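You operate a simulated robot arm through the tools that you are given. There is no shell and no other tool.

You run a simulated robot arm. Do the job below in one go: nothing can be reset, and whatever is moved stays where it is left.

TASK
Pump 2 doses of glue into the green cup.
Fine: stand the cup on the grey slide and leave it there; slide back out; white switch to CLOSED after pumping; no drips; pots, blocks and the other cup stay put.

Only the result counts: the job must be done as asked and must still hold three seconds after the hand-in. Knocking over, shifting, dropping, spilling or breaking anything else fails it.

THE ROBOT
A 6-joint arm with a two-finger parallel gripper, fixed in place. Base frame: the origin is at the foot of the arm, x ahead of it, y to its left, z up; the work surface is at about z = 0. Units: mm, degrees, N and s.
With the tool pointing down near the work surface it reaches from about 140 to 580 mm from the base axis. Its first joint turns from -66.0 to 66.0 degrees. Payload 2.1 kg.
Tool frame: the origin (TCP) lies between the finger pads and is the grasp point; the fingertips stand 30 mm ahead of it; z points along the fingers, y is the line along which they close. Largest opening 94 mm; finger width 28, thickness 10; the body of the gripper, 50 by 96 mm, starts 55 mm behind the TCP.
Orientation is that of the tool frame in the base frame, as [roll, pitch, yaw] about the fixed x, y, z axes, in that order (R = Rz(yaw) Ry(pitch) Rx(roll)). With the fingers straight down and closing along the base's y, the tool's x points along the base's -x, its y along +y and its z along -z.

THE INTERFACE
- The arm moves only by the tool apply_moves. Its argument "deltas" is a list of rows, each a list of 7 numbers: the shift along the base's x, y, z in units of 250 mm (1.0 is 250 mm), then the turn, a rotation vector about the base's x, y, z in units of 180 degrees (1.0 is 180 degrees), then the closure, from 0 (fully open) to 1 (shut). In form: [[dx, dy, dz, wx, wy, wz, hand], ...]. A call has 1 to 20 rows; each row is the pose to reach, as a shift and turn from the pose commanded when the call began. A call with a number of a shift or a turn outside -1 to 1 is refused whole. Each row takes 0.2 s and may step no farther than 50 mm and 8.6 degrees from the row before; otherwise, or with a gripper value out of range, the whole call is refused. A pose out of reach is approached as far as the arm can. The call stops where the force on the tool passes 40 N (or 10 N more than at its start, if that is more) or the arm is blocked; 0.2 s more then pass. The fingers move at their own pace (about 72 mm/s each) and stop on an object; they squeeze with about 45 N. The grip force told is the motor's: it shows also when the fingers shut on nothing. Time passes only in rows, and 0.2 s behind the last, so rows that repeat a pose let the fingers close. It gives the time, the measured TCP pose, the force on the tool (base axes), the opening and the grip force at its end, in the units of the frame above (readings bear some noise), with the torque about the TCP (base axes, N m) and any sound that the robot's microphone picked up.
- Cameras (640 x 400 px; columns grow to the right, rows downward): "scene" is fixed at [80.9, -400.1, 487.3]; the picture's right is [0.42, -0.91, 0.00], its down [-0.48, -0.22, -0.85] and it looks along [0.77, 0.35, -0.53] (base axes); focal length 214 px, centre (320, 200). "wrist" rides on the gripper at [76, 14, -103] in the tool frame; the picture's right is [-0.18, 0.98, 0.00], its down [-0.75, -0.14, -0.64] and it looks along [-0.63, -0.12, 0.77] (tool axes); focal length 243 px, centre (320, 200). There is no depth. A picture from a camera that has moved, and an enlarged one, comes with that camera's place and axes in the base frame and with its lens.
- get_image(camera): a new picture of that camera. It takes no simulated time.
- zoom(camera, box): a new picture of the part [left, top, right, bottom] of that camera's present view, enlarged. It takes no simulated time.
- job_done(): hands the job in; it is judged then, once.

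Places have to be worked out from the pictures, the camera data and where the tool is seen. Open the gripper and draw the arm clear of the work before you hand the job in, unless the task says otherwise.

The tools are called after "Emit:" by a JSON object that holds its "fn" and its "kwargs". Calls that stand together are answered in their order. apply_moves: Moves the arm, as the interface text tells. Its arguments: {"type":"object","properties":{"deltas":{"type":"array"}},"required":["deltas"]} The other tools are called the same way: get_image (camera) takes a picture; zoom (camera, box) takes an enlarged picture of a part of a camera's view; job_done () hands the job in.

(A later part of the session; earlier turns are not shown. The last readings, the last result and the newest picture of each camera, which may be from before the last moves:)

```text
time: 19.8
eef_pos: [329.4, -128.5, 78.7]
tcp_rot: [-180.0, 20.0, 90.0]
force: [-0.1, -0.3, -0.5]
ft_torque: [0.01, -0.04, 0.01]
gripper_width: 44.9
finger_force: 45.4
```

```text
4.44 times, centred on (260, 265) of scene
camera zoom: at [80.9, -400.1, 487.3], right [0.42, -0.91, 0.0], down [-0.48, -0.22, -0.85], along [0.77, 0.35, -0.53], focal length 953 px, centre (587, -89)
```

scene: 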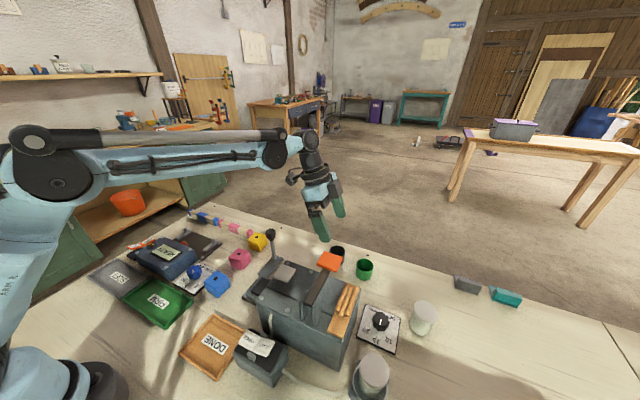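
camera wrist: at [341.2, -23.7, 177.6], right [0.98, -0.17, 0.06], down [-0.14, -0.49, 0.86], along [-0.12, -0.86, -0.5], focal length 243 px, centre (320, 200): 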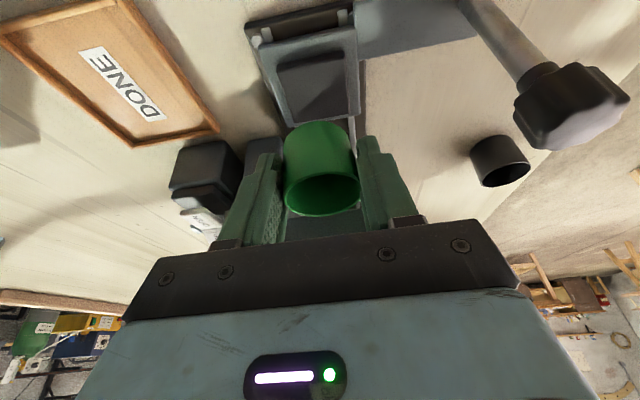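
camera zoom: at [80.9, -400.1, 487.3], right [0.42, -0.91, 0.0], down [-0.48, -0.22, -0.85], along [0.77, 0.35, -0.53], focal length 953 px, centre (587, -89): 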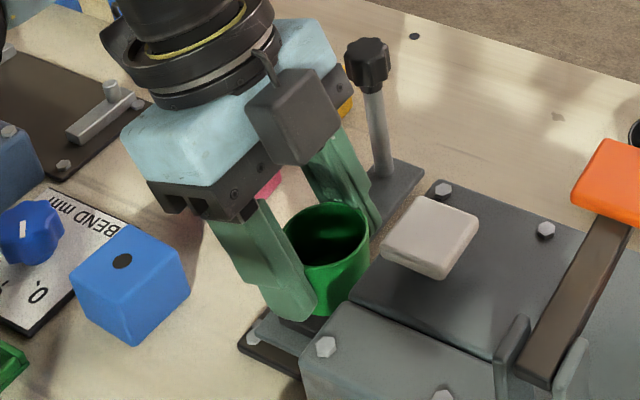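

Cup bottom is ≈2.5 mm short in +y of the pad centre; I correct that and lower to just above the pad (TCP z≈60).

Emit:
{"fn": "apply_moves", "kwargs": {"deltas": [[-0.002, 0.008, -0.03, 0, 0, 0, 0.6], [-0.002, 0.01, -0.06, 0, 0, 0, 0.6], [-0.002, 0.01, -0.074, 0, 0, 0, 0.6], [-0.002, 0.01, -0.074, 0, 0, 0, 0.6]]}}

Emit:
{"fn": "zoom", "kwargs": {"camera": "wrist", "box": [220, 0, 420, 230]}}

Emit:
{"fn": "zoom", "kwargs": {"camera": "scene", "box": [220, 220, 300, 310]}}

```text
time: 20.4
eef_pos: [328.6, -126.5, 64.9]
tcp_rot: [-179.9, 20.6, 90.1]
force: [-0.9, 1.2, 18.3]
ft_torque: [-0.09, -0.2, 0.0]
gripper_width: 44.8
finger_force: 44.7
stopped in row 3: the force on the tool passed its limit at 60 N (the readings are from after the stop); the commanded pose is now the measured one
```

```text
1.74 times, centred on (320, 115) of wrist
camera zoom: at [341.8, -20.0, 134.2], right [0.98, -0.17, 0.06], down [-0.14, -0.48, 0.87], along [-0.12, -0.86, -0.5], focal length 422 px, centre (320, 348)
```

zoom: 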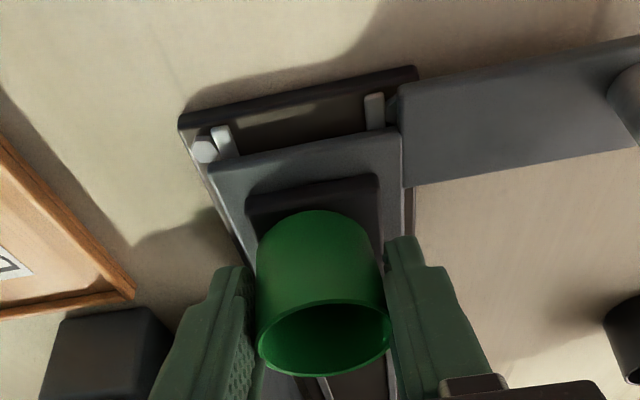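

```text
4.44 times, centred on (260, 265) of scene
camera zoom: at [80.9, -400.0, 487.4], right [0.42, -0.91, 0.0], down [-0.48, -0.22, -0.85], along [0.77, 0.35, -0.53], focal length 953 px, centre (587, -89)
```

zoom: 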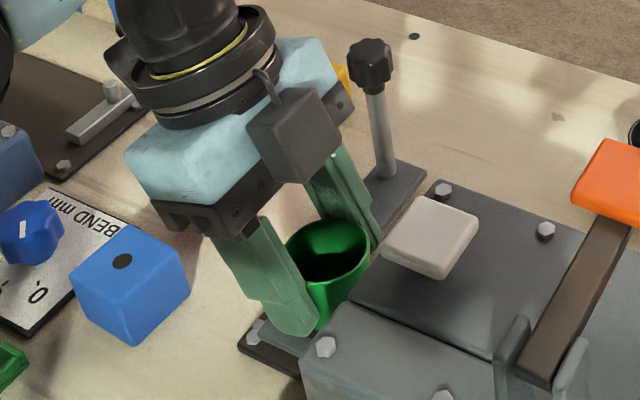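

Contact occurred at TCP z≈65 (a bit higher than I expected). Before releasing I'll inspect closely whether the cup stands on the pad or something else touches.

Emit:
{"fn": "zoom", "kwargs": {"camera": "scene", "box": [250, 265, 290, 305]}}

Emit:
{"fn": "zoom", "kwargs": {"camera": "wrist", "box": [270, 80, 370, 150]}}

Emit:
{"fn": "zoom", "kwargs": {"camera": "wrist", "box": [230, 110, 330, 230]}}

Emit:
{"fn": "zoom", "kwargs": {"camera": "wrist", "box": [320, 100, 420, 230]}}

```text
10.00 times, centred on (270, 285) of scene
camera zoom: at [80.9, -400.0, 487.4], right [0.42, -0.91, 0.0], down [-0.48, -0.22, -0.85], along [0.77, 0.35, -0.53], focal length 2145 px, centre (820, -650)
```

zoom: 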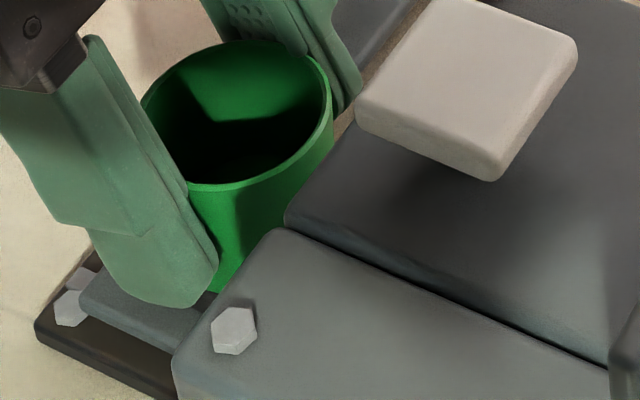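

```text
5.71 times, centred on (320, 115) of wrist
camera zoom: at [341.8, -20.0, 134.2], right [0.98, -0.17, 0.06], down [-0.14, -0.48, 0.87], along [-0.12, -0.86, -0.5], focal length 1386 px, centre (320, 686)
```

zoom: 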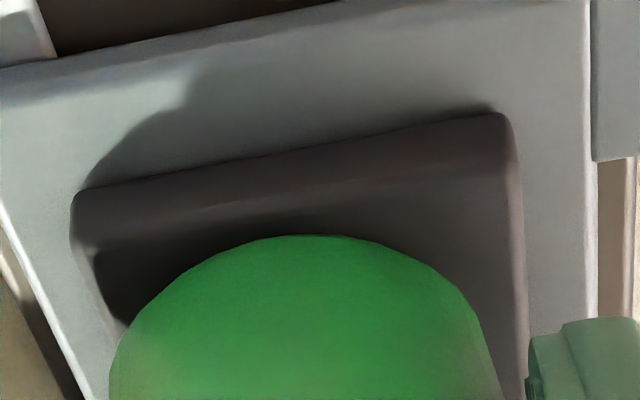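

```text
3.33 times, centred on (280, 170) of wrist
camera zoom: at [341.8, -20.0, 134.2], right [0.98, -0.17, 0.06], down [-0.14, -0.48, 0.87], along [-0.12, -0.86, -0.5], focal length 809 px, centre (453, 300)
```

zoom: 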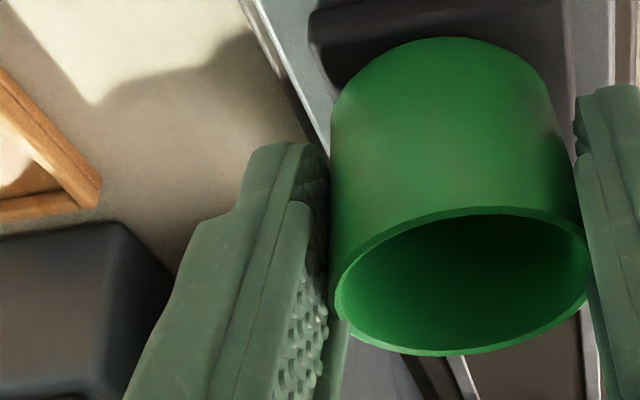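

```text
3.08 times, centred on (370, 165) of wrist
camera zoom: at [341.8, -20.0, 134.2], right [0.98, -0.17, 0.06], down [-0.14, -0.48, 0.87], along [-0.12, -0.86, -0.5], focal length 746 px, centre (166, 308)
```

zoom: 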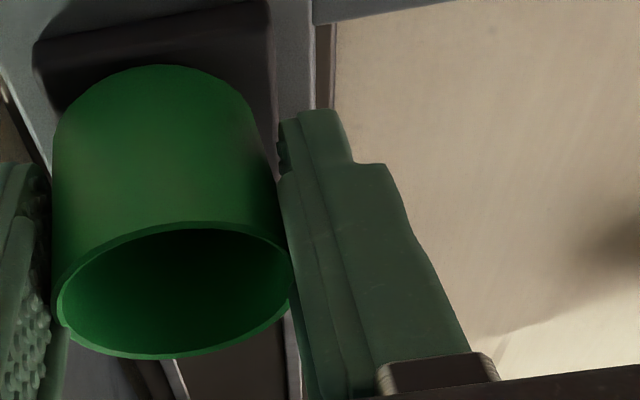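

The pad block's front face shows its top is ≈26 mm high, matching the cup base at ≈27, and the cup is centred on it. I'll relieve the press slightly and open the fingers.

Emit:
{"fn": "apply_moves", "kwargs": {"deltas": [[0, 0, 0.002, 0, 0, 0, 0.6], [0, 0, 0.002, 0, 0, 0, 0.5], [0, 0, 0.002, 0, 0, 0, 0.4], [0, 0, 0.002, 0, 0, 0, 0.25], [0, 0, 0.002, 0, 0, 0, 0.1], [0, 0, 0.002, 0, 0, 0, 0.1]]}}

Emit:
{"fn": "get_image", "kwargs": {"camera": "wrist"}}

Emit:
{"fn": "zoom", "kwargs": {"camera": "scene", "box": [220, 220, 300, 310]}}

```text
time: 21.8
eef_pos: [328.1, -127.1, 66.2]
tcp_rot: [-179.8, 20.6, 90.0]
force: [-0.3, -0.9, 0.1]
ft_torque: [-0.02, -0.02, -0.04]
gripper_width: 84.7
finger_force: 0.0
```

```text
taken
camera wrist: at [341.7, -19.7, 134.6], right [0.98, -0.17, 0.06], down [-0.14, -0.48, 0.87], along [-0.12, -0.86, -0.5], focal length 243 px, centre (320, 200)
```

wrist: 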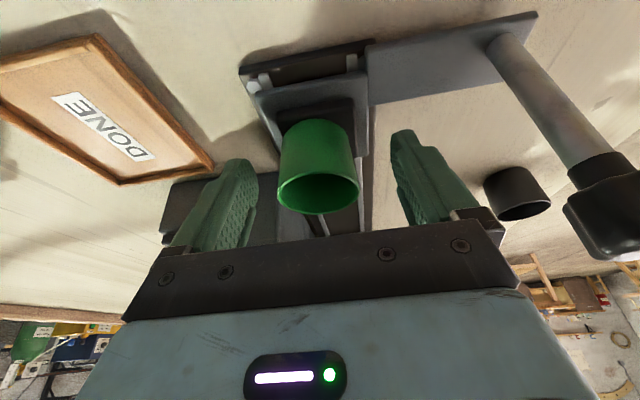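

```text
4.44 times, centred on (260, 265) of scene
camera zoom: at [80.9, -400.1, 487.3], right [0.42, -0.91, 0.0], down [-0.48, -0.22, -0.85], along [0.77, 0.35, -0.53], focal length 953 px, centre (587, -89)
```

zoom: 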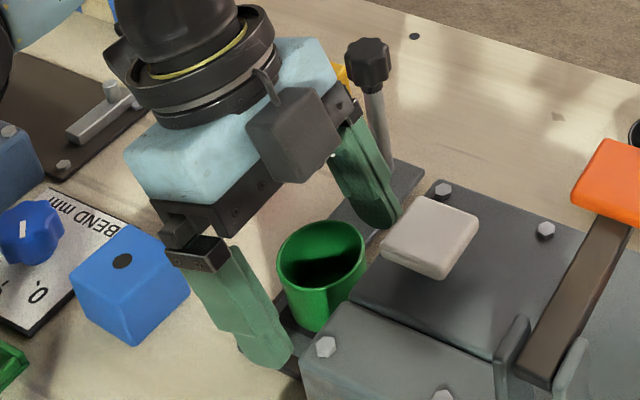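

The cup stands alone on the pad. I'll retract along the tool axis, then untilt to vertical well above.

Emit:
{"fn": "apply_moves", "kwargs": {"deltas": [[0, 0.025, 0.07, 0, 0, 0, 0], [0, 0.06, 0.17, 0, 0, 0, 0], [0, 0.1, 0.28, 0, 0, 0, 0], [0, 0.14, 0.4, 0.04, 0, 0, 0], [0, 0.16, 0.5, 0.08, 0, 0, 0], [0, 0.16, 0.6, 0.1144, 0, 0, 0], [0, 0.16, 0.6, 0.1144, 0, 0, 0]]}}

Emit:
{"fn": "get_image", "kwargs": {"camera": "wrist"}}

Emit:
{"fn": "zoom", "kwargs": {"camera": "scene", "box": [220, 200, 340, 320]}}

```text
time: 23.4
eef_pos: [327.6, -85.8, 217.7]
tcp_rot: [-179.9, -0.3, 90.1]
force: [-0.2, 0.4, -0.1]
ft_torque: [-0.01, 0.01, -0.01]
gripper_width: 94.1
finger_force: 0.0
```

```text
taken
camera wrist: at [342.2, -10.7, 319.5], right [0.98, -0.18, 0.0], down [-0.14, -0.76, 0.64], along [-0.12, -0.63, -0.77], focal length 243 px, centre (320, 200)
```

wrist: 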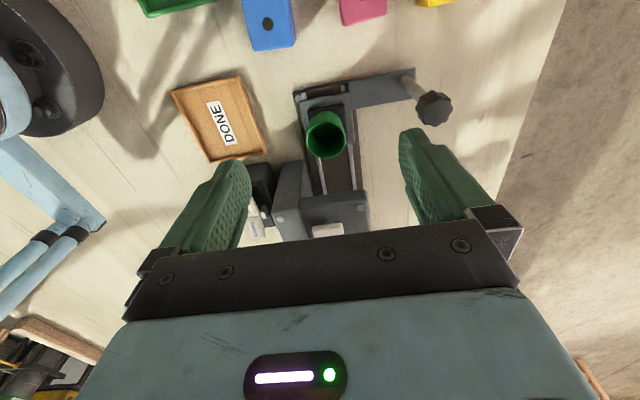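

```text
3.33 times, centred on (280, 260) of scene
camera zoom: at [80.9, -400.1, 487.3], right [0.42, -0.91, 0.0], down [-0.48, -0.22, -0.85], along [0.77, 0.35, -0.53], focal length 715 px, centre (453, 0)
```

zoom: 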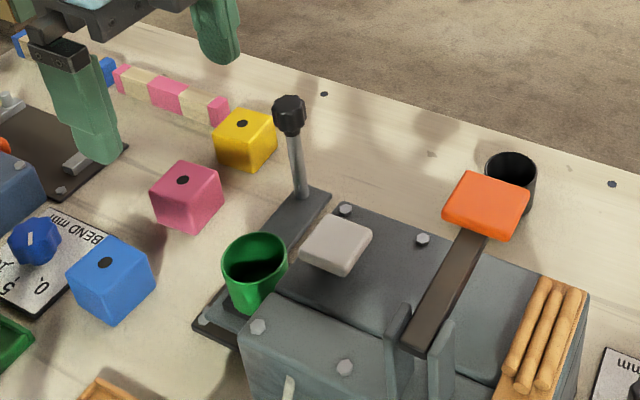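

The cup stands well on the slide. I'll zoom on the knob in both cameras for a precise position before grasping.

Emit:
{"fn": "zoom", "kwargs": {"camera": "wrist", "box": [390, 60, 470, 140]}}

Emit:
{"fn": "zoom", "kwargs": {"camera": "scene", "box": [255, 220, 305, 280]}}

Emit:
{"fn": "zoom", "kwargs": {"camera": "wrist", "box": [280, 70, 370, 240]}}

```text
5.00 times, centred on (430, 100) of wrist
camera zoom: at [342.2, -10.7, 319.5], right [0.98, -0.18, 0.0], down [-0.14, -0.76, 0.64], along [-0.12, -0.63, -0.77], focal length 1213 px, centre (-230, 700)
```

zoom: 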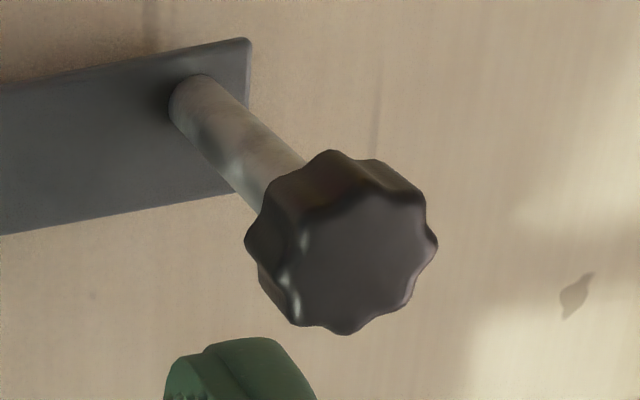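

```text
6.67 times, centred on (280, 250) of scene
camera zoom: at [80.9, -400.1, 487.3], right [0.42, -0.91, 0.0], down [-0.48, -0.22, -0.85], along [0.77, 0.35, -0.53], focal length 1430 px, centre (587, -133)
```

zoom: 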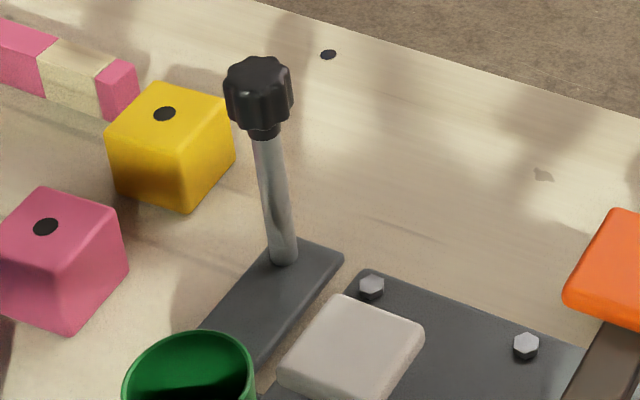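

```text
2.35 times, centred on (325, 155) of wrist
camera zoom: at [342.2, -10.7, 319.5], right [0.98, -0.18, 0.0], down [-0.14, -0.76, 0.64], along [-0.12, -0.63, -0.77], focal length 571 px, centre (308, 306)
```

zoom: 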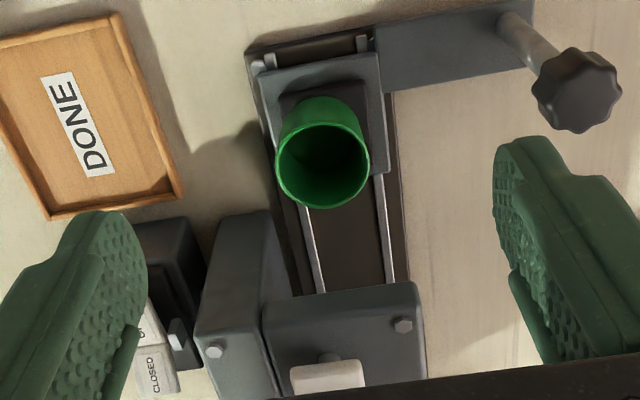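

Knob: centre ≈(424,-101), top z≈116, Ø≈27. I'll yaw back to the fingers-closing-along-y orientation and move above it.

Emit:
{"fn": "apply_moves", "kwargs": {"deltas": [[0.035, -0.005, 0, 0, 0, 0.045, 0], [0.07, -0.01, 0, 0, 0, 0.09, 0], [0.105, -0.015, 0, 0, 0, 0.135, 0], [0.14, -0.02, 0, 0, 0, 0.18, 0], [0.175, -0.025, 0, 0, 0, 0.225, 0], [0.21, -0.03, 0, 0, 0, 0.27, 0], [0.245, -0.04, 0, 0, 0, 0.315, 0], [0.28, -0.045, 0, 0, 0, 0.36, 0], [0.315, -0.05, 0, 0, 0, 0.405, 0], [0.35, -0.055, 0, 0, 0, 0.45, 0], [0.382, -0.062, 0, 0, 0, 0.4995, 0], [0.382, -0.062, -0.1, 0, 0, 0.4995, 0], [0.382, -0.062, -0.1, 0, 0, 0.4995, 0]]}}

Emit:
{"fn": "get_image", "kwargs": {"camera": "wrist"}}

Emit:
{"fn": "zoom", "kwargs": {"camera": "scene", "box": [220, 180, 340, 300]}}

```text
refused: row 11 steps farther than a row can; nothing moved
```

```text
taken
camera wrist: at [342.2, -10.7, 319.5], right [0.98, -0.18, 0.0], down [-0.14, -0.76, 0.64], along [-0.12, -0.63, -0.77], focal length 243 px, centre (320, 200)
```

wrist: 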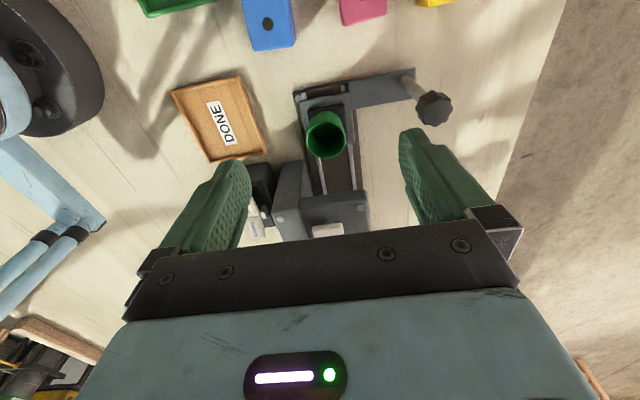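

```text
3.33 times, centred on (280, 240) of scene
camera zoom: at [80.9, -400.1, 487.3], right [0.42, -0.91, 0.0], down [-0.48, -0.22, -0.85], along [0.77, 0.35, -0.53], focal length 715 px, centre (453, 67)
```

zoom: 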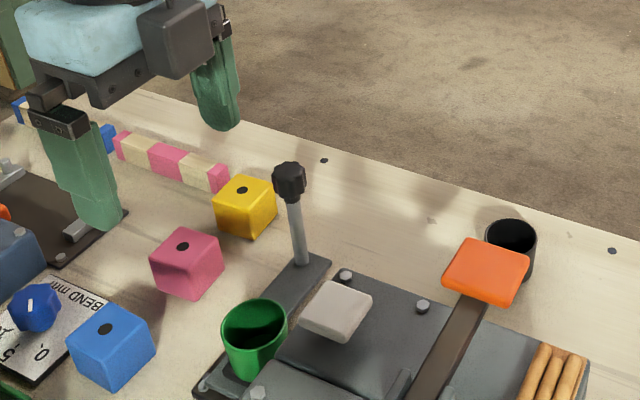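

The last turn step was slightly too large; I resend with 8.1° steps.

Emit:
{"fn": "apply_moves", "kwargs": {"deltas": [[0.035, -0.005, 0, 0, 0, 0.045, 0], [0.07, -0.01, 0, 0, 0, 0.09, 0], [0.105, -0.015, 0, 0, 0, 0.135, 0], [0.14, -0.02, 0, 0, 0, 0.18, 0], [0.175, -0.025, 0, 0, 0, 0.225, 0], [0.21, -0.03, 0, 0, 0, 0.27, 0], [0.245, -0.04, 0, 0, 0, 0.315, 0], [0.28, -0.045, 0, 0, 0, 0.36, 0], [0.315, -0.05, 0, 0, 0, 0.405, 0], [0.35, -0.055, 0, 0, 0, 0.45, 0], [0.382, -0.062, 0, 0, 0, 0.49, 0], [0.382, -0.062, -0.1, 0, 0, 0.4995, 0], [0.382, -0.062, -0.1, 0, 0, 0.4995, 0]]}}

Emit:
{"fn": "get_image", "kwargs": {"camera": "wrist"}}

Emit:
{"fn": "zoom", "kwargs": {"camera": "scene", "box": [220, 180, 340, 300]}}

```text
time: 26.2
eef_pos: [423.4, -103.5, 191.0]
tcp_rot: [-180.0, -0.2, 179.9]
force: [0.2, 0.3, -0.5]
ft_torque: [0.0, -0.03, 0.01]
gripper_width: 94.1
finger_force: 0.1
```

```text
taken
camera wrist: at [346.7, -88.5, 293.6], right [0.18, 0.98, 0.0], down [0.75, -0.14, 0.64], along [0.63, -0.12, -0.77], focal length 243 px, centre (320, 200)
```

wrist: 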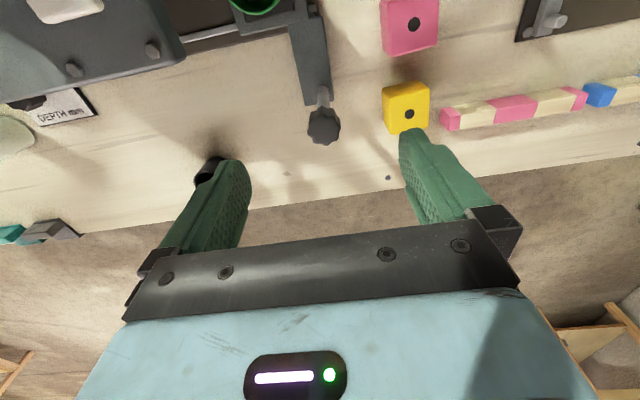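

```text
3.33 times, centred on (280, 240) of scene
camera zoom: at [80.9, -400.1, 487.3], right [0.42, -0.91, 0.0], down [-0.48, -0.22, -0.85], along [0.77, 0.35, -0.53], focal length 715 px, centre (453, 67)
```

zoom: 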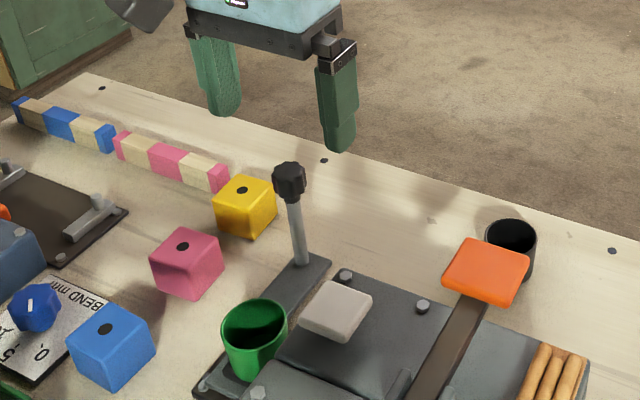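

The knob's top is at ≈(424,-101); I'm descending around it to TCP z≈102 with a slight y correction.

Emit:
{"fn": "apply_moves", "kwargs": {"deltas": [[0.002, 0.008, -0.12, 0, 0, 0, 0], [0.002, 0.008, -0.24, 0, 0, 0, 0], [0.002, 0.008, -0.356, 0, 0, 0, 0], [0.002, 0.008, -0.356, 0, 0, 0, 0]]}}

Emit:
{"fn": "get_image", "kwargs": {"camera": "wrist"}}

Emit:
{"fn": "zoom", "kwargs": {"camera": "scene", "box": [220, 180, 340, 300]}}

```text
time: 27.2
eef_pos: [423.9, -100.6, 102.4]
tcp_rot: [-179.8, 0.0, 180.0]
force: [-0.4, 0.3, 0.0]
ft_torque: [0.0, 0.02, -0.01]
gripper_width: 93.7
finger_force: 0.1
```

```text
taken
camera wrist: at [347.1, -86.2, 204.6], right [0.18, 0.98, 0.0], down [0.75, -0.14, 0.64], along [0.63, -0.12, -0.77], focal length 243 px, centre (320, 200)
```

wrist: 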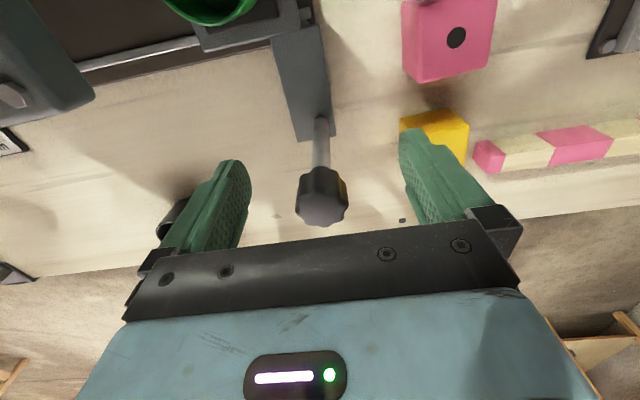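

```text
3.33 times, centred on (280, 240) of scene
camera zoom: at [80.9, -400.1, 487.3], right [0.42, -0.91, 0.0], down [-0.48, -0.22, -0.85], along [0.77, 0.35, -0.53], focal length 715 px, centre (453, 67)
```

zoom: 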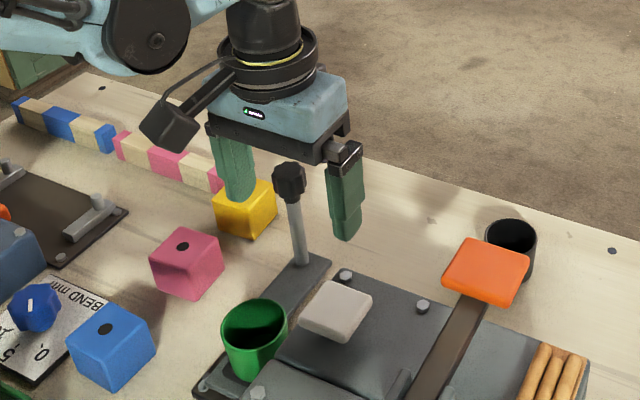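

The knob is centred between the fingers; closing on it.

Emit:
{"fn": "apply_moves", "kwargs": {"deltas": [[0, 0, 0, 0, 0, 0, 0.4], [0, 0, 0, 0, 0, 0, 0.6], [0, 0, 0, 0, 0, 0, 0.8], [0, 0, 0, 0, 0, 0, 0.8], [0, 0, 0, 0, 0, 0, 0.8]]}}

Emit:
{"fn": "zoom", "kwargs": {"camera": "scene", "box": [220, 180, 340, 300]}}

```text
time: 28.4
eef_pos: [424.6, -101.0, 102.1]
tcp_rot: [-179.8, -0.1, 180.0]
force: [0.4, 2.1, -1.4]
ft_torque: [0.0, 0.03, 0.02]
gripper_width: 24.4
finger_force: 45.1
```

```text
3.33 times, centred on (280, 240) of scene
camera zoom: at [80.9, -400.1, 487.3], right [0.42, -0.91, 0.0], down [-0.48, -0.22, -0.85], along [0.77, 0.35, -0.53], focal length 715 px, centre (453, 67)
```

zoom: 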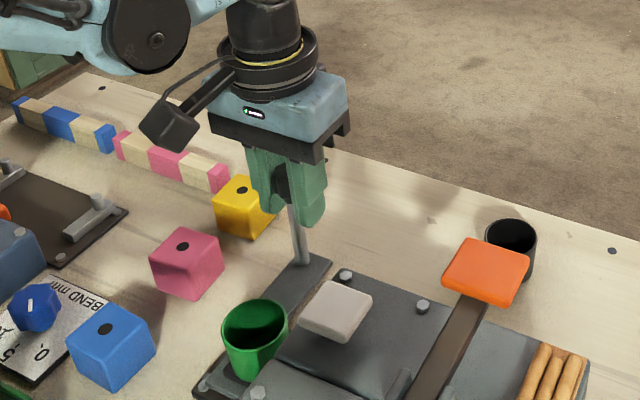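

Knob gripped (24 mm). Pushing the slide gently in −y by 20 mm first, watching the force.

Emit:
{"fn": "apply_moves", "kwargs": {"deltas": [[0, -0.01, 0, 0, 0, 0, 0.8], [0, -0.025, 0, 0, 0, 0, 0.8], [0, -0.045, 0, 0, 0, 0, 0.8], [0, -0.065, 0, 0, 0, 0, 0.8], [0, -0.08, 0, 0, 0, 0, 0.8], [0, -0.08, 0, 0, 0, 0, 0.8]]}}

Emit:
{"fn": "zoom", "kwargs": {"camera": "scene", "box": [220, 200, 340, 320]}}

```text
time: 29.8
eef_pos: [424.5, -120.5, 102.5]
tcp_rot: [180.0, -0.2, 179.8]
force: [-8.9, 0.5, 18.5]
ft_torque: [0.01, 0.0, -0.02]
gripper_width: 24.3
finger_force: 45.0
```

```text
3.33 times, centred on (280, 260) of scene
camera zoom: at [80.8, -400.0, 487.4], right [0.42, -0.91, 0.0], down [-0.48, -0.22, -0.85], along [0.77, 0.35, -0.53], focal length 715 px, centre (453, 0)
```

zoom: 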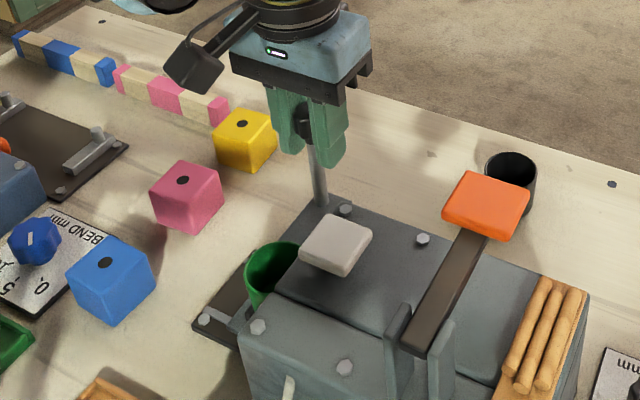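

The slide moves freely with the cup steady. I continue another 50 mm gently with a small z/x relief.

Emit:
{"fn": "apply_moves", "kwargs": {"deltas": [[-0.001, -0.01, 0.002, 0, 0, 0, 0.8], [-0.002, -0.03, 0.004, 0, 0, 0, 0.8], [-0.002, -0.055, 0.004, 0, 0, 0, 0.8], [-0.002, -0.085, 0.004, 0, 0, 0, 0.8], [-0.002, -0.115, 0.004, 0, 0, 0, 0.8], [-0.002, -0.145, 0.004, 0, 0, 0, 0.8], [-0.002, -0.17, 0.004, 0, 0, 0, 0.8], [-0.002, -0.19, 0.004, 0, 0, 0, 0.8], [-0.002, -0.2, 0.004, 0, 0, 0, 0.8], [-0.002, -0.2, 0.004, 0, 0, 0, 0.8]]}}

Emit:
{"fn": "zoom", "kwargs": {"camera": "scene", "box": [220, 200, 340, 320]}}

Emit:
{"fn": "get_image", "kwargs": {"camera": "wrist"}}

```text
time: 32.0
eef_pos: [424.2, -170.6, 102.4]
tcp_rot: [-179.8, -0.1, 179.9]
force: [-11.6, -0.5, 32.5]
ft_torque: [0.03, -0.34, 0.01]
gripper_width: 24.2
finger_force: 45.2
```

```text
3.33 times, centred on (280, 260) of scene
camera zoom: at [80.8, -400.0, 487.4], right [0.42, -0.91, 0.0], down [-0.48, -0.22, -0.85], along [0.77, 0.35, -0.53], focal length 715 px, centre (453, 0)
```

zoom: 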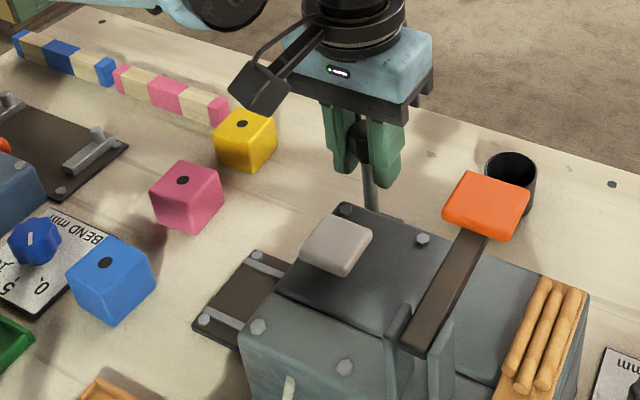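

```text
taken
camera wrist: at [347.2, -156.5, 204.8], right [0.19, 0.98, 0.0], down [0.75, -0.14, 0.64], along [0.63, -0.12, -0.77], focal length 243 px, centre (320, 200)
```

wrist: 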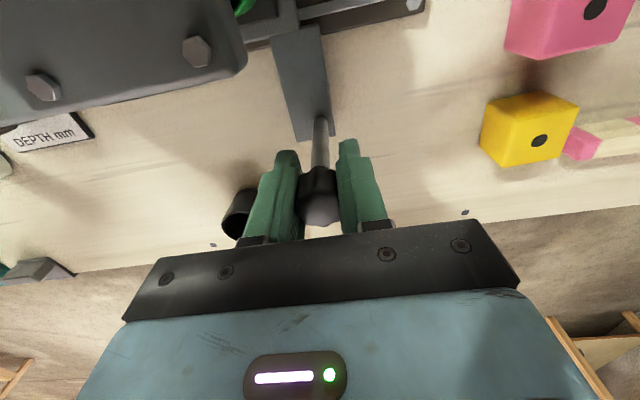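

The slide is at about 70 mm travel, but a vertical constraint force (32 N) has built up. I'll loosen and regrip the knob to shed that stress.

Emit:
{"fn": "apply_moves", "kwargs": {"deltas": [[0, 0, 0, 0, 0, 0, 0.62], [0, 0, 0, 0, 0, 0, 0.62], [0, 0, 0, 0, 0, 0, 0.62]]}}

```text
time: 32.8
eef_pos: [424.9, -169.3, 101.6]
tcp_rot: [-179.8, -0.1, 179.9]
force: [0.3, 0.0, -0.1]
ft_torque: [-0.01, -0.04, -0.02]
gripper_width: 35.5
finger_force: 0.0
```

Stress vanished on release (grip sagging, harmless). I regrip and move the final ≈17 mm so that the cup centre is under the nozzle at y≈-224.

Emit:
{"fn": "apply_moves", "kwargs": {"deltas": [[0, -0.003, 0.002, 0, 0, 0, 0.8], [0, -0.003, 0.002, 0, 0, 0, 0.8], [0, -0.003, 0.002, 0, 0, 0, 0.8], [0, -0.015, 0.003, 0, 0, 0, 0.8], [0, -0.035, 0.004, 0, 0, 0, 0.8], [0, -0.055, 0.004, 0, 0, 0, 0.8], [0, -0.068, 0.004, 0, 0, 0, 0.8], [0, -0.072, 0.004, 0, 0, 0, 0.8], [0, -0.072, 0.004, 0, 0, 0, 0.8]]}}

Emit:
{"fn": "zoom", "kwargs": {"camera": "scene", "box": [220, 200, 340, 320]}}

```text
time: 34.8
eef_pos: [422.7, -188.4, 103.5]
tcp_rot: [-179.9, 0.0, 179.9]
force: [14.7, -1.5, -32.4]
ft_torque: [0.02, -0.13, 0.03]
gripper_width: 23.9
finger_force: 45.1
```

```text
3.33 times, centred on (280, 260) of scene
camera zoom: at [81.1, -400.1, 487.2], right [0.42, -0.91, 0.0], down [-0.48, -0.22, -0.85], along [0.77, 0.35, -0.53], focal length 715 px, centre (453, 0)
```

zoom: 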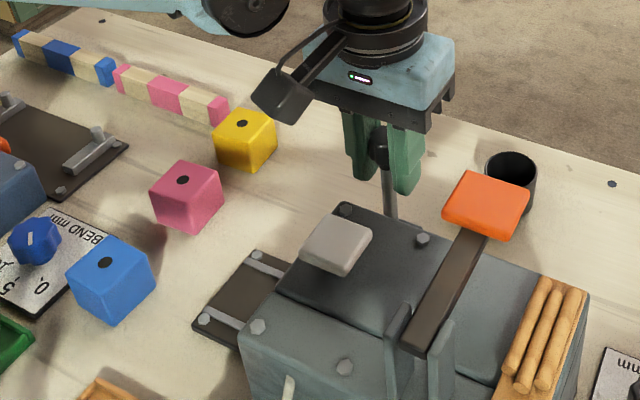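

Slide travel is ≈87 mm, so the cup centre should be at y≈-224.5, under the nozzle. Releasing the knob and rising straight up.

Emit:
{"fn": "apply_moves", "kwargs": {"deltas": [[0, 0, 0, 0, 0, 0, 0.6], [0, 0, 0, 0, 0, 0, 0.4], [0, 0, 0, 0, 0, 0, 0.3], [0, 0, 0, 0, 0, 0, 0.3], [0, 0, 0.12, 0, 0, 0, 0.3], [0, 0, 0.24, 0, 0, 0, 0.3], [0, 0, 0.4, 0, 0, 0, 0.3], [0, 0, 0.4, 0, 0, 0, 0.3]]}}

Emit:
{"fn": "get_image", "kwargs": {"camera": "wrist"}}

Emit:
{"fn": "zoom", "kwargs": {"camera": "scene", "box": [220, 200, 340, 320]}}

```text
time: 36.6
eef_pos: [423.8, -189.4, 202.4]
tcp_rot: [-179.9, -0.1, 179.9]
force: [0.7, 0.6, 0.2]
ft_torque: [-0.03, -0.01, -0.01]
gripper_width: 65.6
finger_force: 0.0
```

```text
taken
camera wrist: at [346.5, -174.2, 305.3], right [0.18, 0.98, 0.0], down [0.75, -0.14, 0.64], along [0.63, -0.12, -0.77], focal length 243 px, centre (320, 200)
```

wrist: 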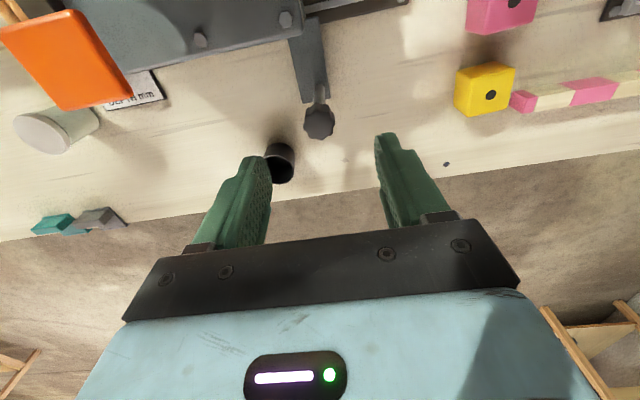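

```text
3.33 times, centred on (280, 260) of scene
camera zoom: at [80.9, -400.1, 487.3], right [0.42, -0.91, 0.0], down [-0.48, -0.22, -0.85], along [0.77, 0.35, -0.53], focal length 715 px, centre (453, 0)
```

zoom: 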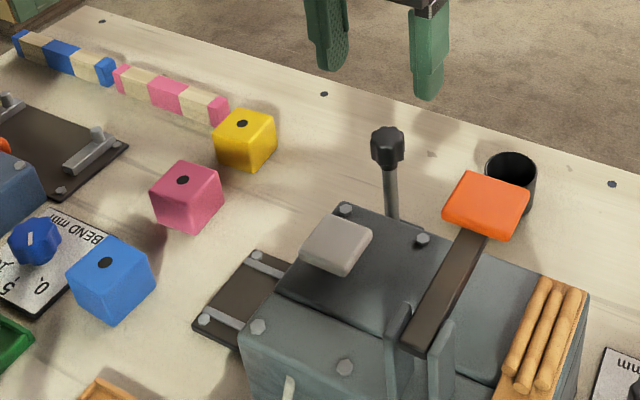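

Knob is now at y≈-189.5 (88 mm travel). To verify the cup sits under the nozzle, I'll go back to the +y viewing position with the wrist yawed −90°.

Emit:
{"fn": "apply_moves", "kwargs": {"deltas": [[-0.035, 0.06, 0.02, 0, 0, -0.045, 0.3], [-0.07, 0.12, 0.02, 0, 0, -0.09, 0.3], [-0.105, 0.18, 0.02, 0, 0, -0.135, 0.3], [-0.14, 0.24, 0.02, 0, 0, -0.18, 0.3], [-0.175, 0.3, 0.02, 0, 0, -0.225, 0.3], [-0.21, 0.36, 0.02, 0, 0, -0.27, 0.3], [-0.245, 0.42, 0.02, 0, 0, -0.315, 0.3], [-0.28, 0.48, 0.02, 0, 0, -0.36, 0.3], [-0.315, 0.54, 0.02, 0, 0, -0.405, 0.3], [-0.35, 0.6, 0.02, 0, 0, -0.45, 0.3], [-0.39, 0.67, 0.0, 0, 0, -0.49, 0.3], [-0.39, 0.67, 0.0, 0, 0, -0.5, 0.3]]}}

Emit:
{"fn": "apply_moves", "kwargs": {"deltas": [[0, 0, -0.04, -0.04, 0, 0, 0.3], [0, 0, -0.08, -0.08, 0, 0, 0.3], [0, 0, -0.12, -0.12, 0, 0, 0.3], [0, 0, -0.16, -0.16, 0, 0, 0.3], [0, 0, -0.2, -0.195, 0, 0, 0.3], [0, 0, -0.2, -0.195, 0, 0, 0.3]]}}

Emit:
{"fn": "zoom", "kwargs": {"camera": "wrist", "box": [260, 80, 400, 240]}}

```text
time: 39.2
eef_pos: [325.4, -21.5, 203.7]
tcp_rot: [-180.0, -0.1, 89.9]
force: [0.4, -0.1, 0.3]
ft_torque: [-0.01, -0.01, 0.02]
gripper_width: 65.7
finger_force: 0.1
```

```text
time: 40.6
eef_pos: [325.5, -20.7, 152.9]
tcp_rot: [180.0, 35.1, 89.9]
force: [0.0, 0.0, 0.2]
ft_torque: [0.01, 0.0, 0.0]
gripper_width: 65.9
finger_force: 0.1
```

```text
2.50 times, centred on (330, 160) of wrist
camera zoom: at [339.2, 100.3, 192.6], right [0.98, -0.15, 0.11], down [-0.14, -0.25, 0.96], along [-0.12, -0.96, -0.26], focal length 606 px, centre (295, 300)
```

zoom: 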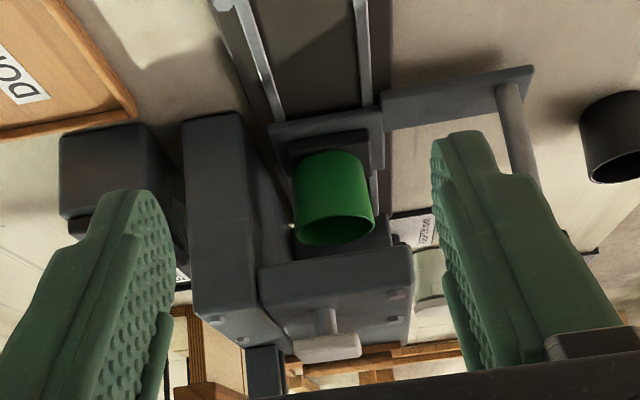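

The cup appears under the GLUE station (est. y≈-225 to -230). I'll do the low view again to compare the cup with the nozzle directly.

Emit:
{"fn": "apply_moves", "kwargs": {"deltas": [[0, -0.05, -0.05, -0.04, 0, 0, 0], [0, -0.1, -0.12, -0.08, 0, 0, 0], [0, -0.15, -0.18, -0.12, 0, 0, 0], [0, -0.15, -0.24, -0.13, 0, 0, 0], [0, -0.15, -0.24, -0.13, 0, 0, 0]]}}

Emit:
{"fn": "zoom", "kwargs": {"camera": "wrist", "box": [295, 110, 365, 180]}}

Emit:
{"fn": "apply_moves", "kwargs": {"deltas": [[-0.08, 0, 0, 0, 0, 0, 0], [-0.16, 0, 0, 0, 0, 0, 0], [-0.16, 0, 0, 0, 0, 0, 0]]}}

Emit:
{"fn": "zoom", "kwargs": {"camera": "wrist", "box": [320, 110, 390, 180]}}

```text
time: 41.8
eef_pos: [325.6, -59.3, 92.3]
tcp_rot: [-180.0, 58.4, 89.8]
force: [-0.5, 0.1, 0.7]
ft_torque: [0.01, 0.04, 0.0]
gripper_width: 94.3
finger_force: 0.2
```

```text
5.71 times, centred on (330, 145) of wrist
camera zoom: at [339.6, 67.9, 81.2], right [0.98, -0.1, 0.16], down [-0.14, 0.15, 0.98], along [-0.12, -0.98, 0.14], focal length 1386 px, centre (263, 514)
```

zoom: 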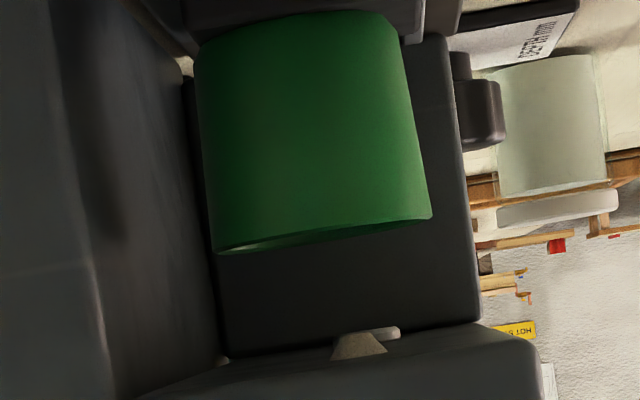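

```text
time: 42.6
eef_pos: [285.6, -58.4, 93.5]
tcp_rot: [-180.0, 58.5, 89.9]
force: [-0.5, 0.6, 0.1]
ft_torque: [0.0, 0.03, -0.02]
gripper_width: 94.2
finger_force: 0.0
```

```text
5.71 times, centred on (355, 145) of wrist
camera zoom: at [299.0, 68.2, 81.7], right [0.98, -0.1, 0.16], down [-0.14, 0.15, 0.98], along [-0.12, -0.98, 0.14], focal length 1386 px, centre (120, 514)
```

zoom: 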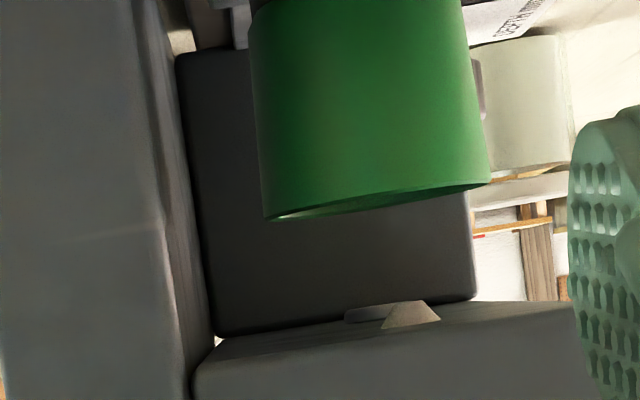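

Parallax shows nozzle at (329,-225.5) and cup rim centre at (325.5,-224.5): well aligned. Now I raise, straighten and move the closed fingers above the plunger pad (≈(311,-219), top z≈140).

Emit:
{"fn": "apply_moves", "kwargs": {"deltas": [[0, 0, 0.08, 0.045, 0, 0, 0.2], [0, 0, 0.16, 0.09, 0, 0, 0.4], [0, 0, 0.26, 0.135, 0, 0, 0.6], [0, 0, 0.36, 0.18, 0, 0, 0.8], [0, 0, 0.46, 0.225, 0, 0, 1], [0.02, -0.1, 0.506, 0.27, 0, 0, 1], [0.05, -0.25, 0.506, 0.31, 0, 0, 1], [0.08, -0.4, 0.506, 0.325, 0, 0, 1], [0.1, -0.56, 0.506, 0.325, 0, 0, 1], [0.1016, -0.642, 0.506, 0.325, 0, 0, 1], [0.1016, -0.642, 0.506, 0.325, 0, 0, 1]]}}

Emit:
{"fn": "get_image", "kwargs": {"camera": "wrist"}}

Emit:
{"fn": "zoom", "kwargs": {"camera": "scene", "box": [220, 200, 360, 320]}}

```text
time: 45.0
eef_pos: [311.4, -220.2, 219.9]
tcp_rot: [-179.8, -0.1, 90.0]
force: [-0.1, -0.6, -0.7]
ft_torque: [0.0, -0.01, -0.02]
gripper_width: 0.0
finger_force: 32.5
```

```text
taken
camera wrist: at [325.1, -143.8, 322.2], right [0.98, -0.18, 0.0], down [-0.14, -0.75, 0.64], along [-0.12, -0.63, -0.77], focal length 243 px, centre (320, 200)
```

wrist: 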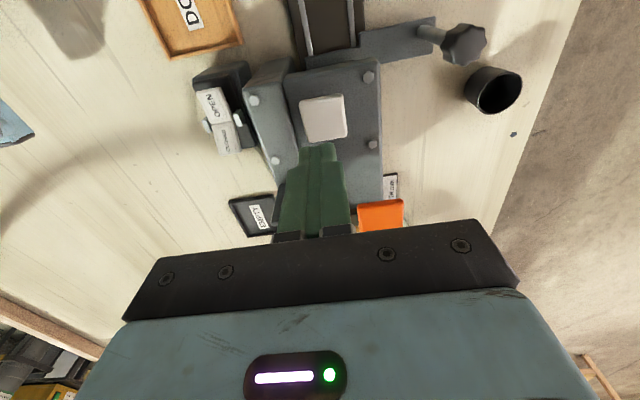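

```text
3.33 times, centred on (290, 260) of scene
camera zoom: at [80.9, -400.1, 487.3], right [0.42, -0.91, 0.0], down [-0.48, -0.22, -0.85], along [0.77, 0.35, -0.53], focal length 715 px, centre (420, 0)
```

zoom: 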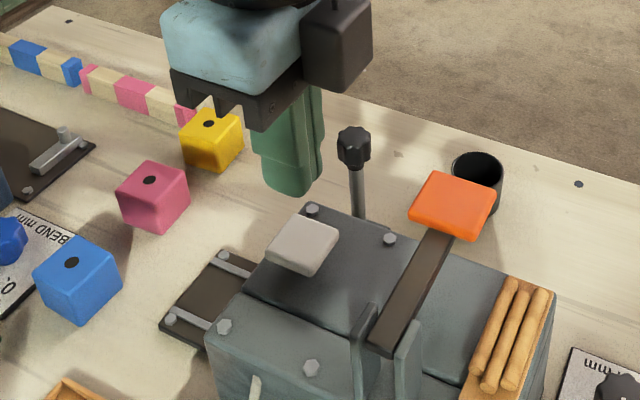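

Refined pad centre ≈(313,-216.5), top ≈133–138. I align and lower to TCP z≈178 (tips ≈148), just above the pad.

Emit:
{"fn": "apply_moves", "kwargs": {"deltas": [[0.006, 0.012, -0.06, 0, 0, 0, 1], [0.006, 0.012, -0.12, 0, 0, 0, 1], [0.006, 0.012, -0.168, 0, 0, 0, 1], [0.006, 0.012, -0.168, 0, 0, 0, 1]]}}

Emit:
{"fn": "zoom", "kwargs": {"camera": "wrist", "box": [240, 80, 400, 240]}}

Emit:
{"fn": "zoom", "kwargs": {"camera": "scene", "box": [250, 220, 330, 300]}}

```text
time: 46.0
eef_pos: [312.9, -215.5, 179.2]
tcp_rot: [-180.0, -0.1, 89.9]
force: [-1.0, -0.1, 0.0]
ft_torque: [0.0, -0.02, 0.02]
gripper_width: 0.0
finger_force: 32.9
```

```text
2.50 times, centred on (320, 160) of wrist
camera zoom: at [326.5, -139.8, 280.9], right [0.98, -0.18, 0.0], down [-0.14, -0.75, 0.64], along [-0.12, -0.63, -0.77], focal length 606 px, centre (320, 300)
```

zoom: 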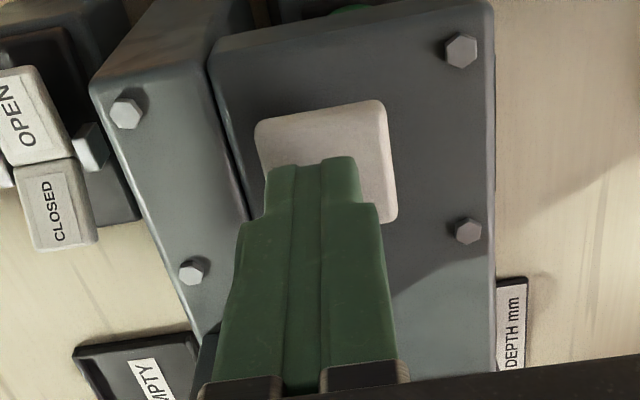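

```text
5.00 times, centred on (290, 260) of scene
camera zoom: at [80.9, -400.1, 487.3], right [0.42, -0.91, 0.0], down [-0.48, -0.22, -0.85], along [0.77, 0.35, -0.53], focal length 1072 px, centre (470, -100)
```

zoom: 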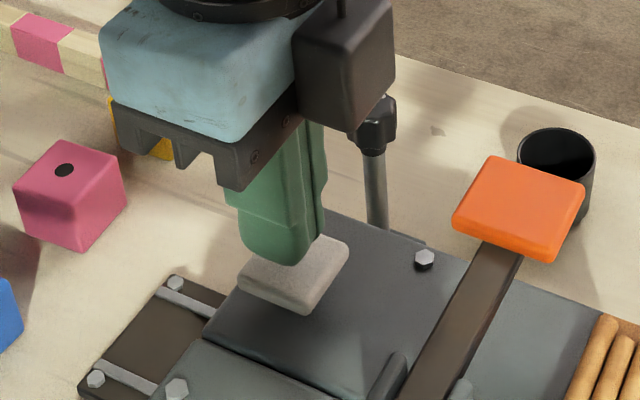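

Tips are above the pad centre. Pressing down slowly (1.5 mm per row), expecting a force stop at the bottom of the stroke; I'll note any sound.

Emit:
{"fn": "apply_moves", "kwargs": {"deltas": [[0.002, 0, -0.016, 0, 0, 0, 1], [0.004, 0, -0.03, 0, 0, 0, 1], [0.004, 0, -0.036, 0, 0, 0, 1], [0.004, 0, -0.042, 0, 0, 0, 1], [0.004, 0, -0.048, 0, 0, 0, 1], [0.004, 0, -0.054, 0, 0, 0, 1], [0.004, 0, -0.06, 0, 0, 0, 1], [0.004, 0, -0.066, 0, 0, 0, 1], [0.004, 0, -0.072, 0, 0, 0, 1], [0.004, 0, -0.078, 0, 0, 0, 1], [0.004, 0, -0.084, 0, 0, 0, 1], [0.004, 0, -0.09, 0, 0, 0, 1], [0.004, 0, -0.096, 0, 0, 0, 1], [0.004, 0, -0.102, 0, 0, 0, 1], [0.004, 0, -0.108, 0, 0, 0, 1], [0.004, 0, -0.114, 0, 0, 0, 1]]}}

Emit:
{"fn": "zoom", "kwargs": {"camera": "scene", "box": [250, 220, 330, 300]}}

```text
time: 48.9
eef_pos: [315.6, -215.7, 155.9]
tcp_rot: [-179.8, -0.3, 90.0]
force: [-0.8, 2.4, 19.9]
ft_torque: [-0.17, 0.01, -0.03]
gripper_width: 0.0
finger_force: 33.0
heard: click
stopped in row 14: the force on the tool passed its limit at 45 N (the readings are from after the stop); the commanded pose is now the measured one
```

```text
5.00 times, centred on (290, 260) of scene
camera zoom: at [80.8, -400.0, 487.4], right [0.42, -0.91, 0.0], down [-0.48, -0.22, -0.85], along [0.77, 0.35, -0.53], focal length 1072 px, centre (470, -100)
```

zoom: 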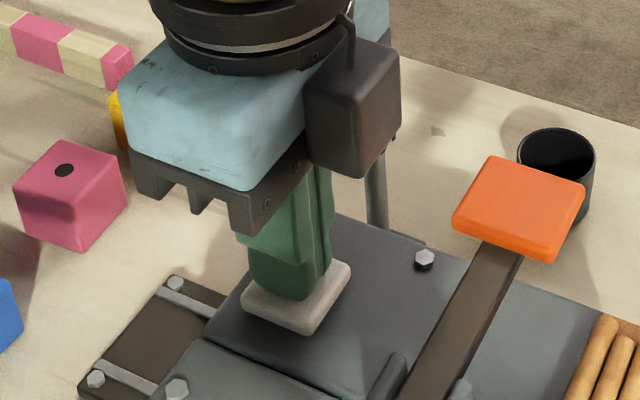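

A click at the bottom of the stroke: dose one. Raising clear so the plunger returns.

Emit:
{"fn": "apply_moves", "kwargs": {"deltas": [[0, 0, 0.0, 0, 0, 0, 1], [0, 0, 0.02, 0, 0, 0, 1], [0, 0, 0.05, 0, 0, 0, 1], [0, 0, 0.09, 0, 0, 0, 1], [0, 0, 0.1, 0, 0, 0, 1], [0, 0, 0.1, 0, 0, 0, 1], [0, 0, 0.1, 0, 0, 0, 1]]}}

Emit:
{"fn": "zoom", "kwargs": {"camera": "scene", "box": [250, 220, 330, 300]}}

Emit:
{"fn": "zoom", "kwargs": {"camera": "wrist", "box": [240, 80, 400, 240]}}

```text
time: 50.5
eef_pos: [315.7, -215.9, 181.0]
tcp_rot: [-179.9, -0.2, 90.0]
force: [-0.1, -1.5, -1.1]
ft_torque: [0.0, 0.02, 0.05]
gripper_width: 0.0
finger_force: 33.4
```

```text
5.00 times, centred on (290, 260) of scene
camera zoom: at [80.9, -400.1, 487.3], right [0.42, -0.91, 0.0], down [-0.48, -0.22, -0.85], along [0.77, 0.35, -0.53], focal length 1072 px, centre (470, -100)
```

zoom: 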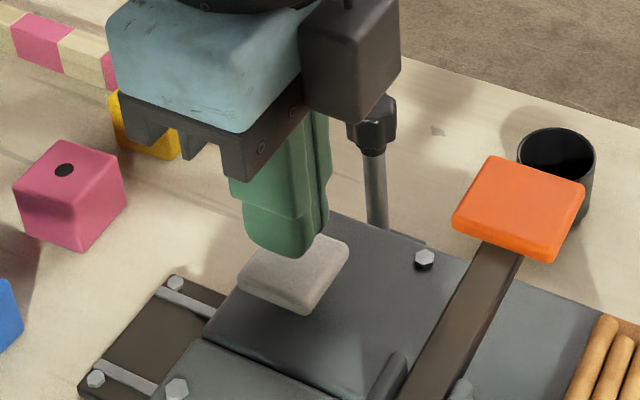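

```text
2.50 times, centred on (320, 160) of wrist
camera zoom: at [328.9, -141.0, 283.5], right [0.98, -0.18, 0.0], down [-0.14, -0.76, 0.64], along [-0.12, -0.63, -0.77], focal length 606 px, centre (320, 300)
```

zoom: 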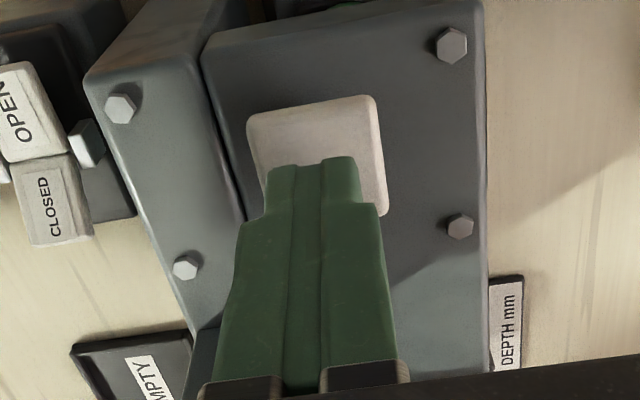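

The plunger has returned to its top. Pressing a second time the same way.

Emit:
{"fn": "apply_moves", "kwargs": {"deltas": [[-0.002, 0, -0.016, 0, 0, 0, 1], [-0.004, 0, -0.032, 0, 0, 0, 1], [-0.004, 0, -0.04, 0, 0, 0, 1], [-0.004, 0, -0.046, 0, 0, 0, 1], [-0.004, 0, -0.052, 0, 0, 0, 1], [-0.004, 0, -0.058, 0, 0, 0, 1], [-0.004, 0, -0.064, 0, 0, 0, 1], [-0.004, 0, -0.07, 0, 0, 0, 1], [-0.004, 0, -0.076, 0, 0, 0, 1], [-0.004, 0, -0.082, 0, 0, 0, 1], [-0.004, 0, -0.088, 0, 0, 0, 1], [-0.004, 0, -0.094, 0, 0, 0, 1], [-0.004, 0, -0.1, 0, 0, 0, 1], [-0.004, 0, -0.106, 0, 0, 0, 1], [-0.004, 0, -0.112, 0, 0, 0, 1], [-0.004, 0, -0.118, 0, 0, 0, 1]]}}

```text
time: 53.5
eef_pos: [315.5, -215.4, 156.4]
tcp_rot: [-179.7, -0.4, 90.0]
force: [-0.7, 2.1, 19.6]
ft_torque: [-0.19, 0.0, -0.09]
gripper_width: 0.0
finger_force: 33.3
heard: click
stopped in row 15: the force on the tool passed its limit at 45 N (the readings are from after the stop); the commanded pose is now the measured one
```

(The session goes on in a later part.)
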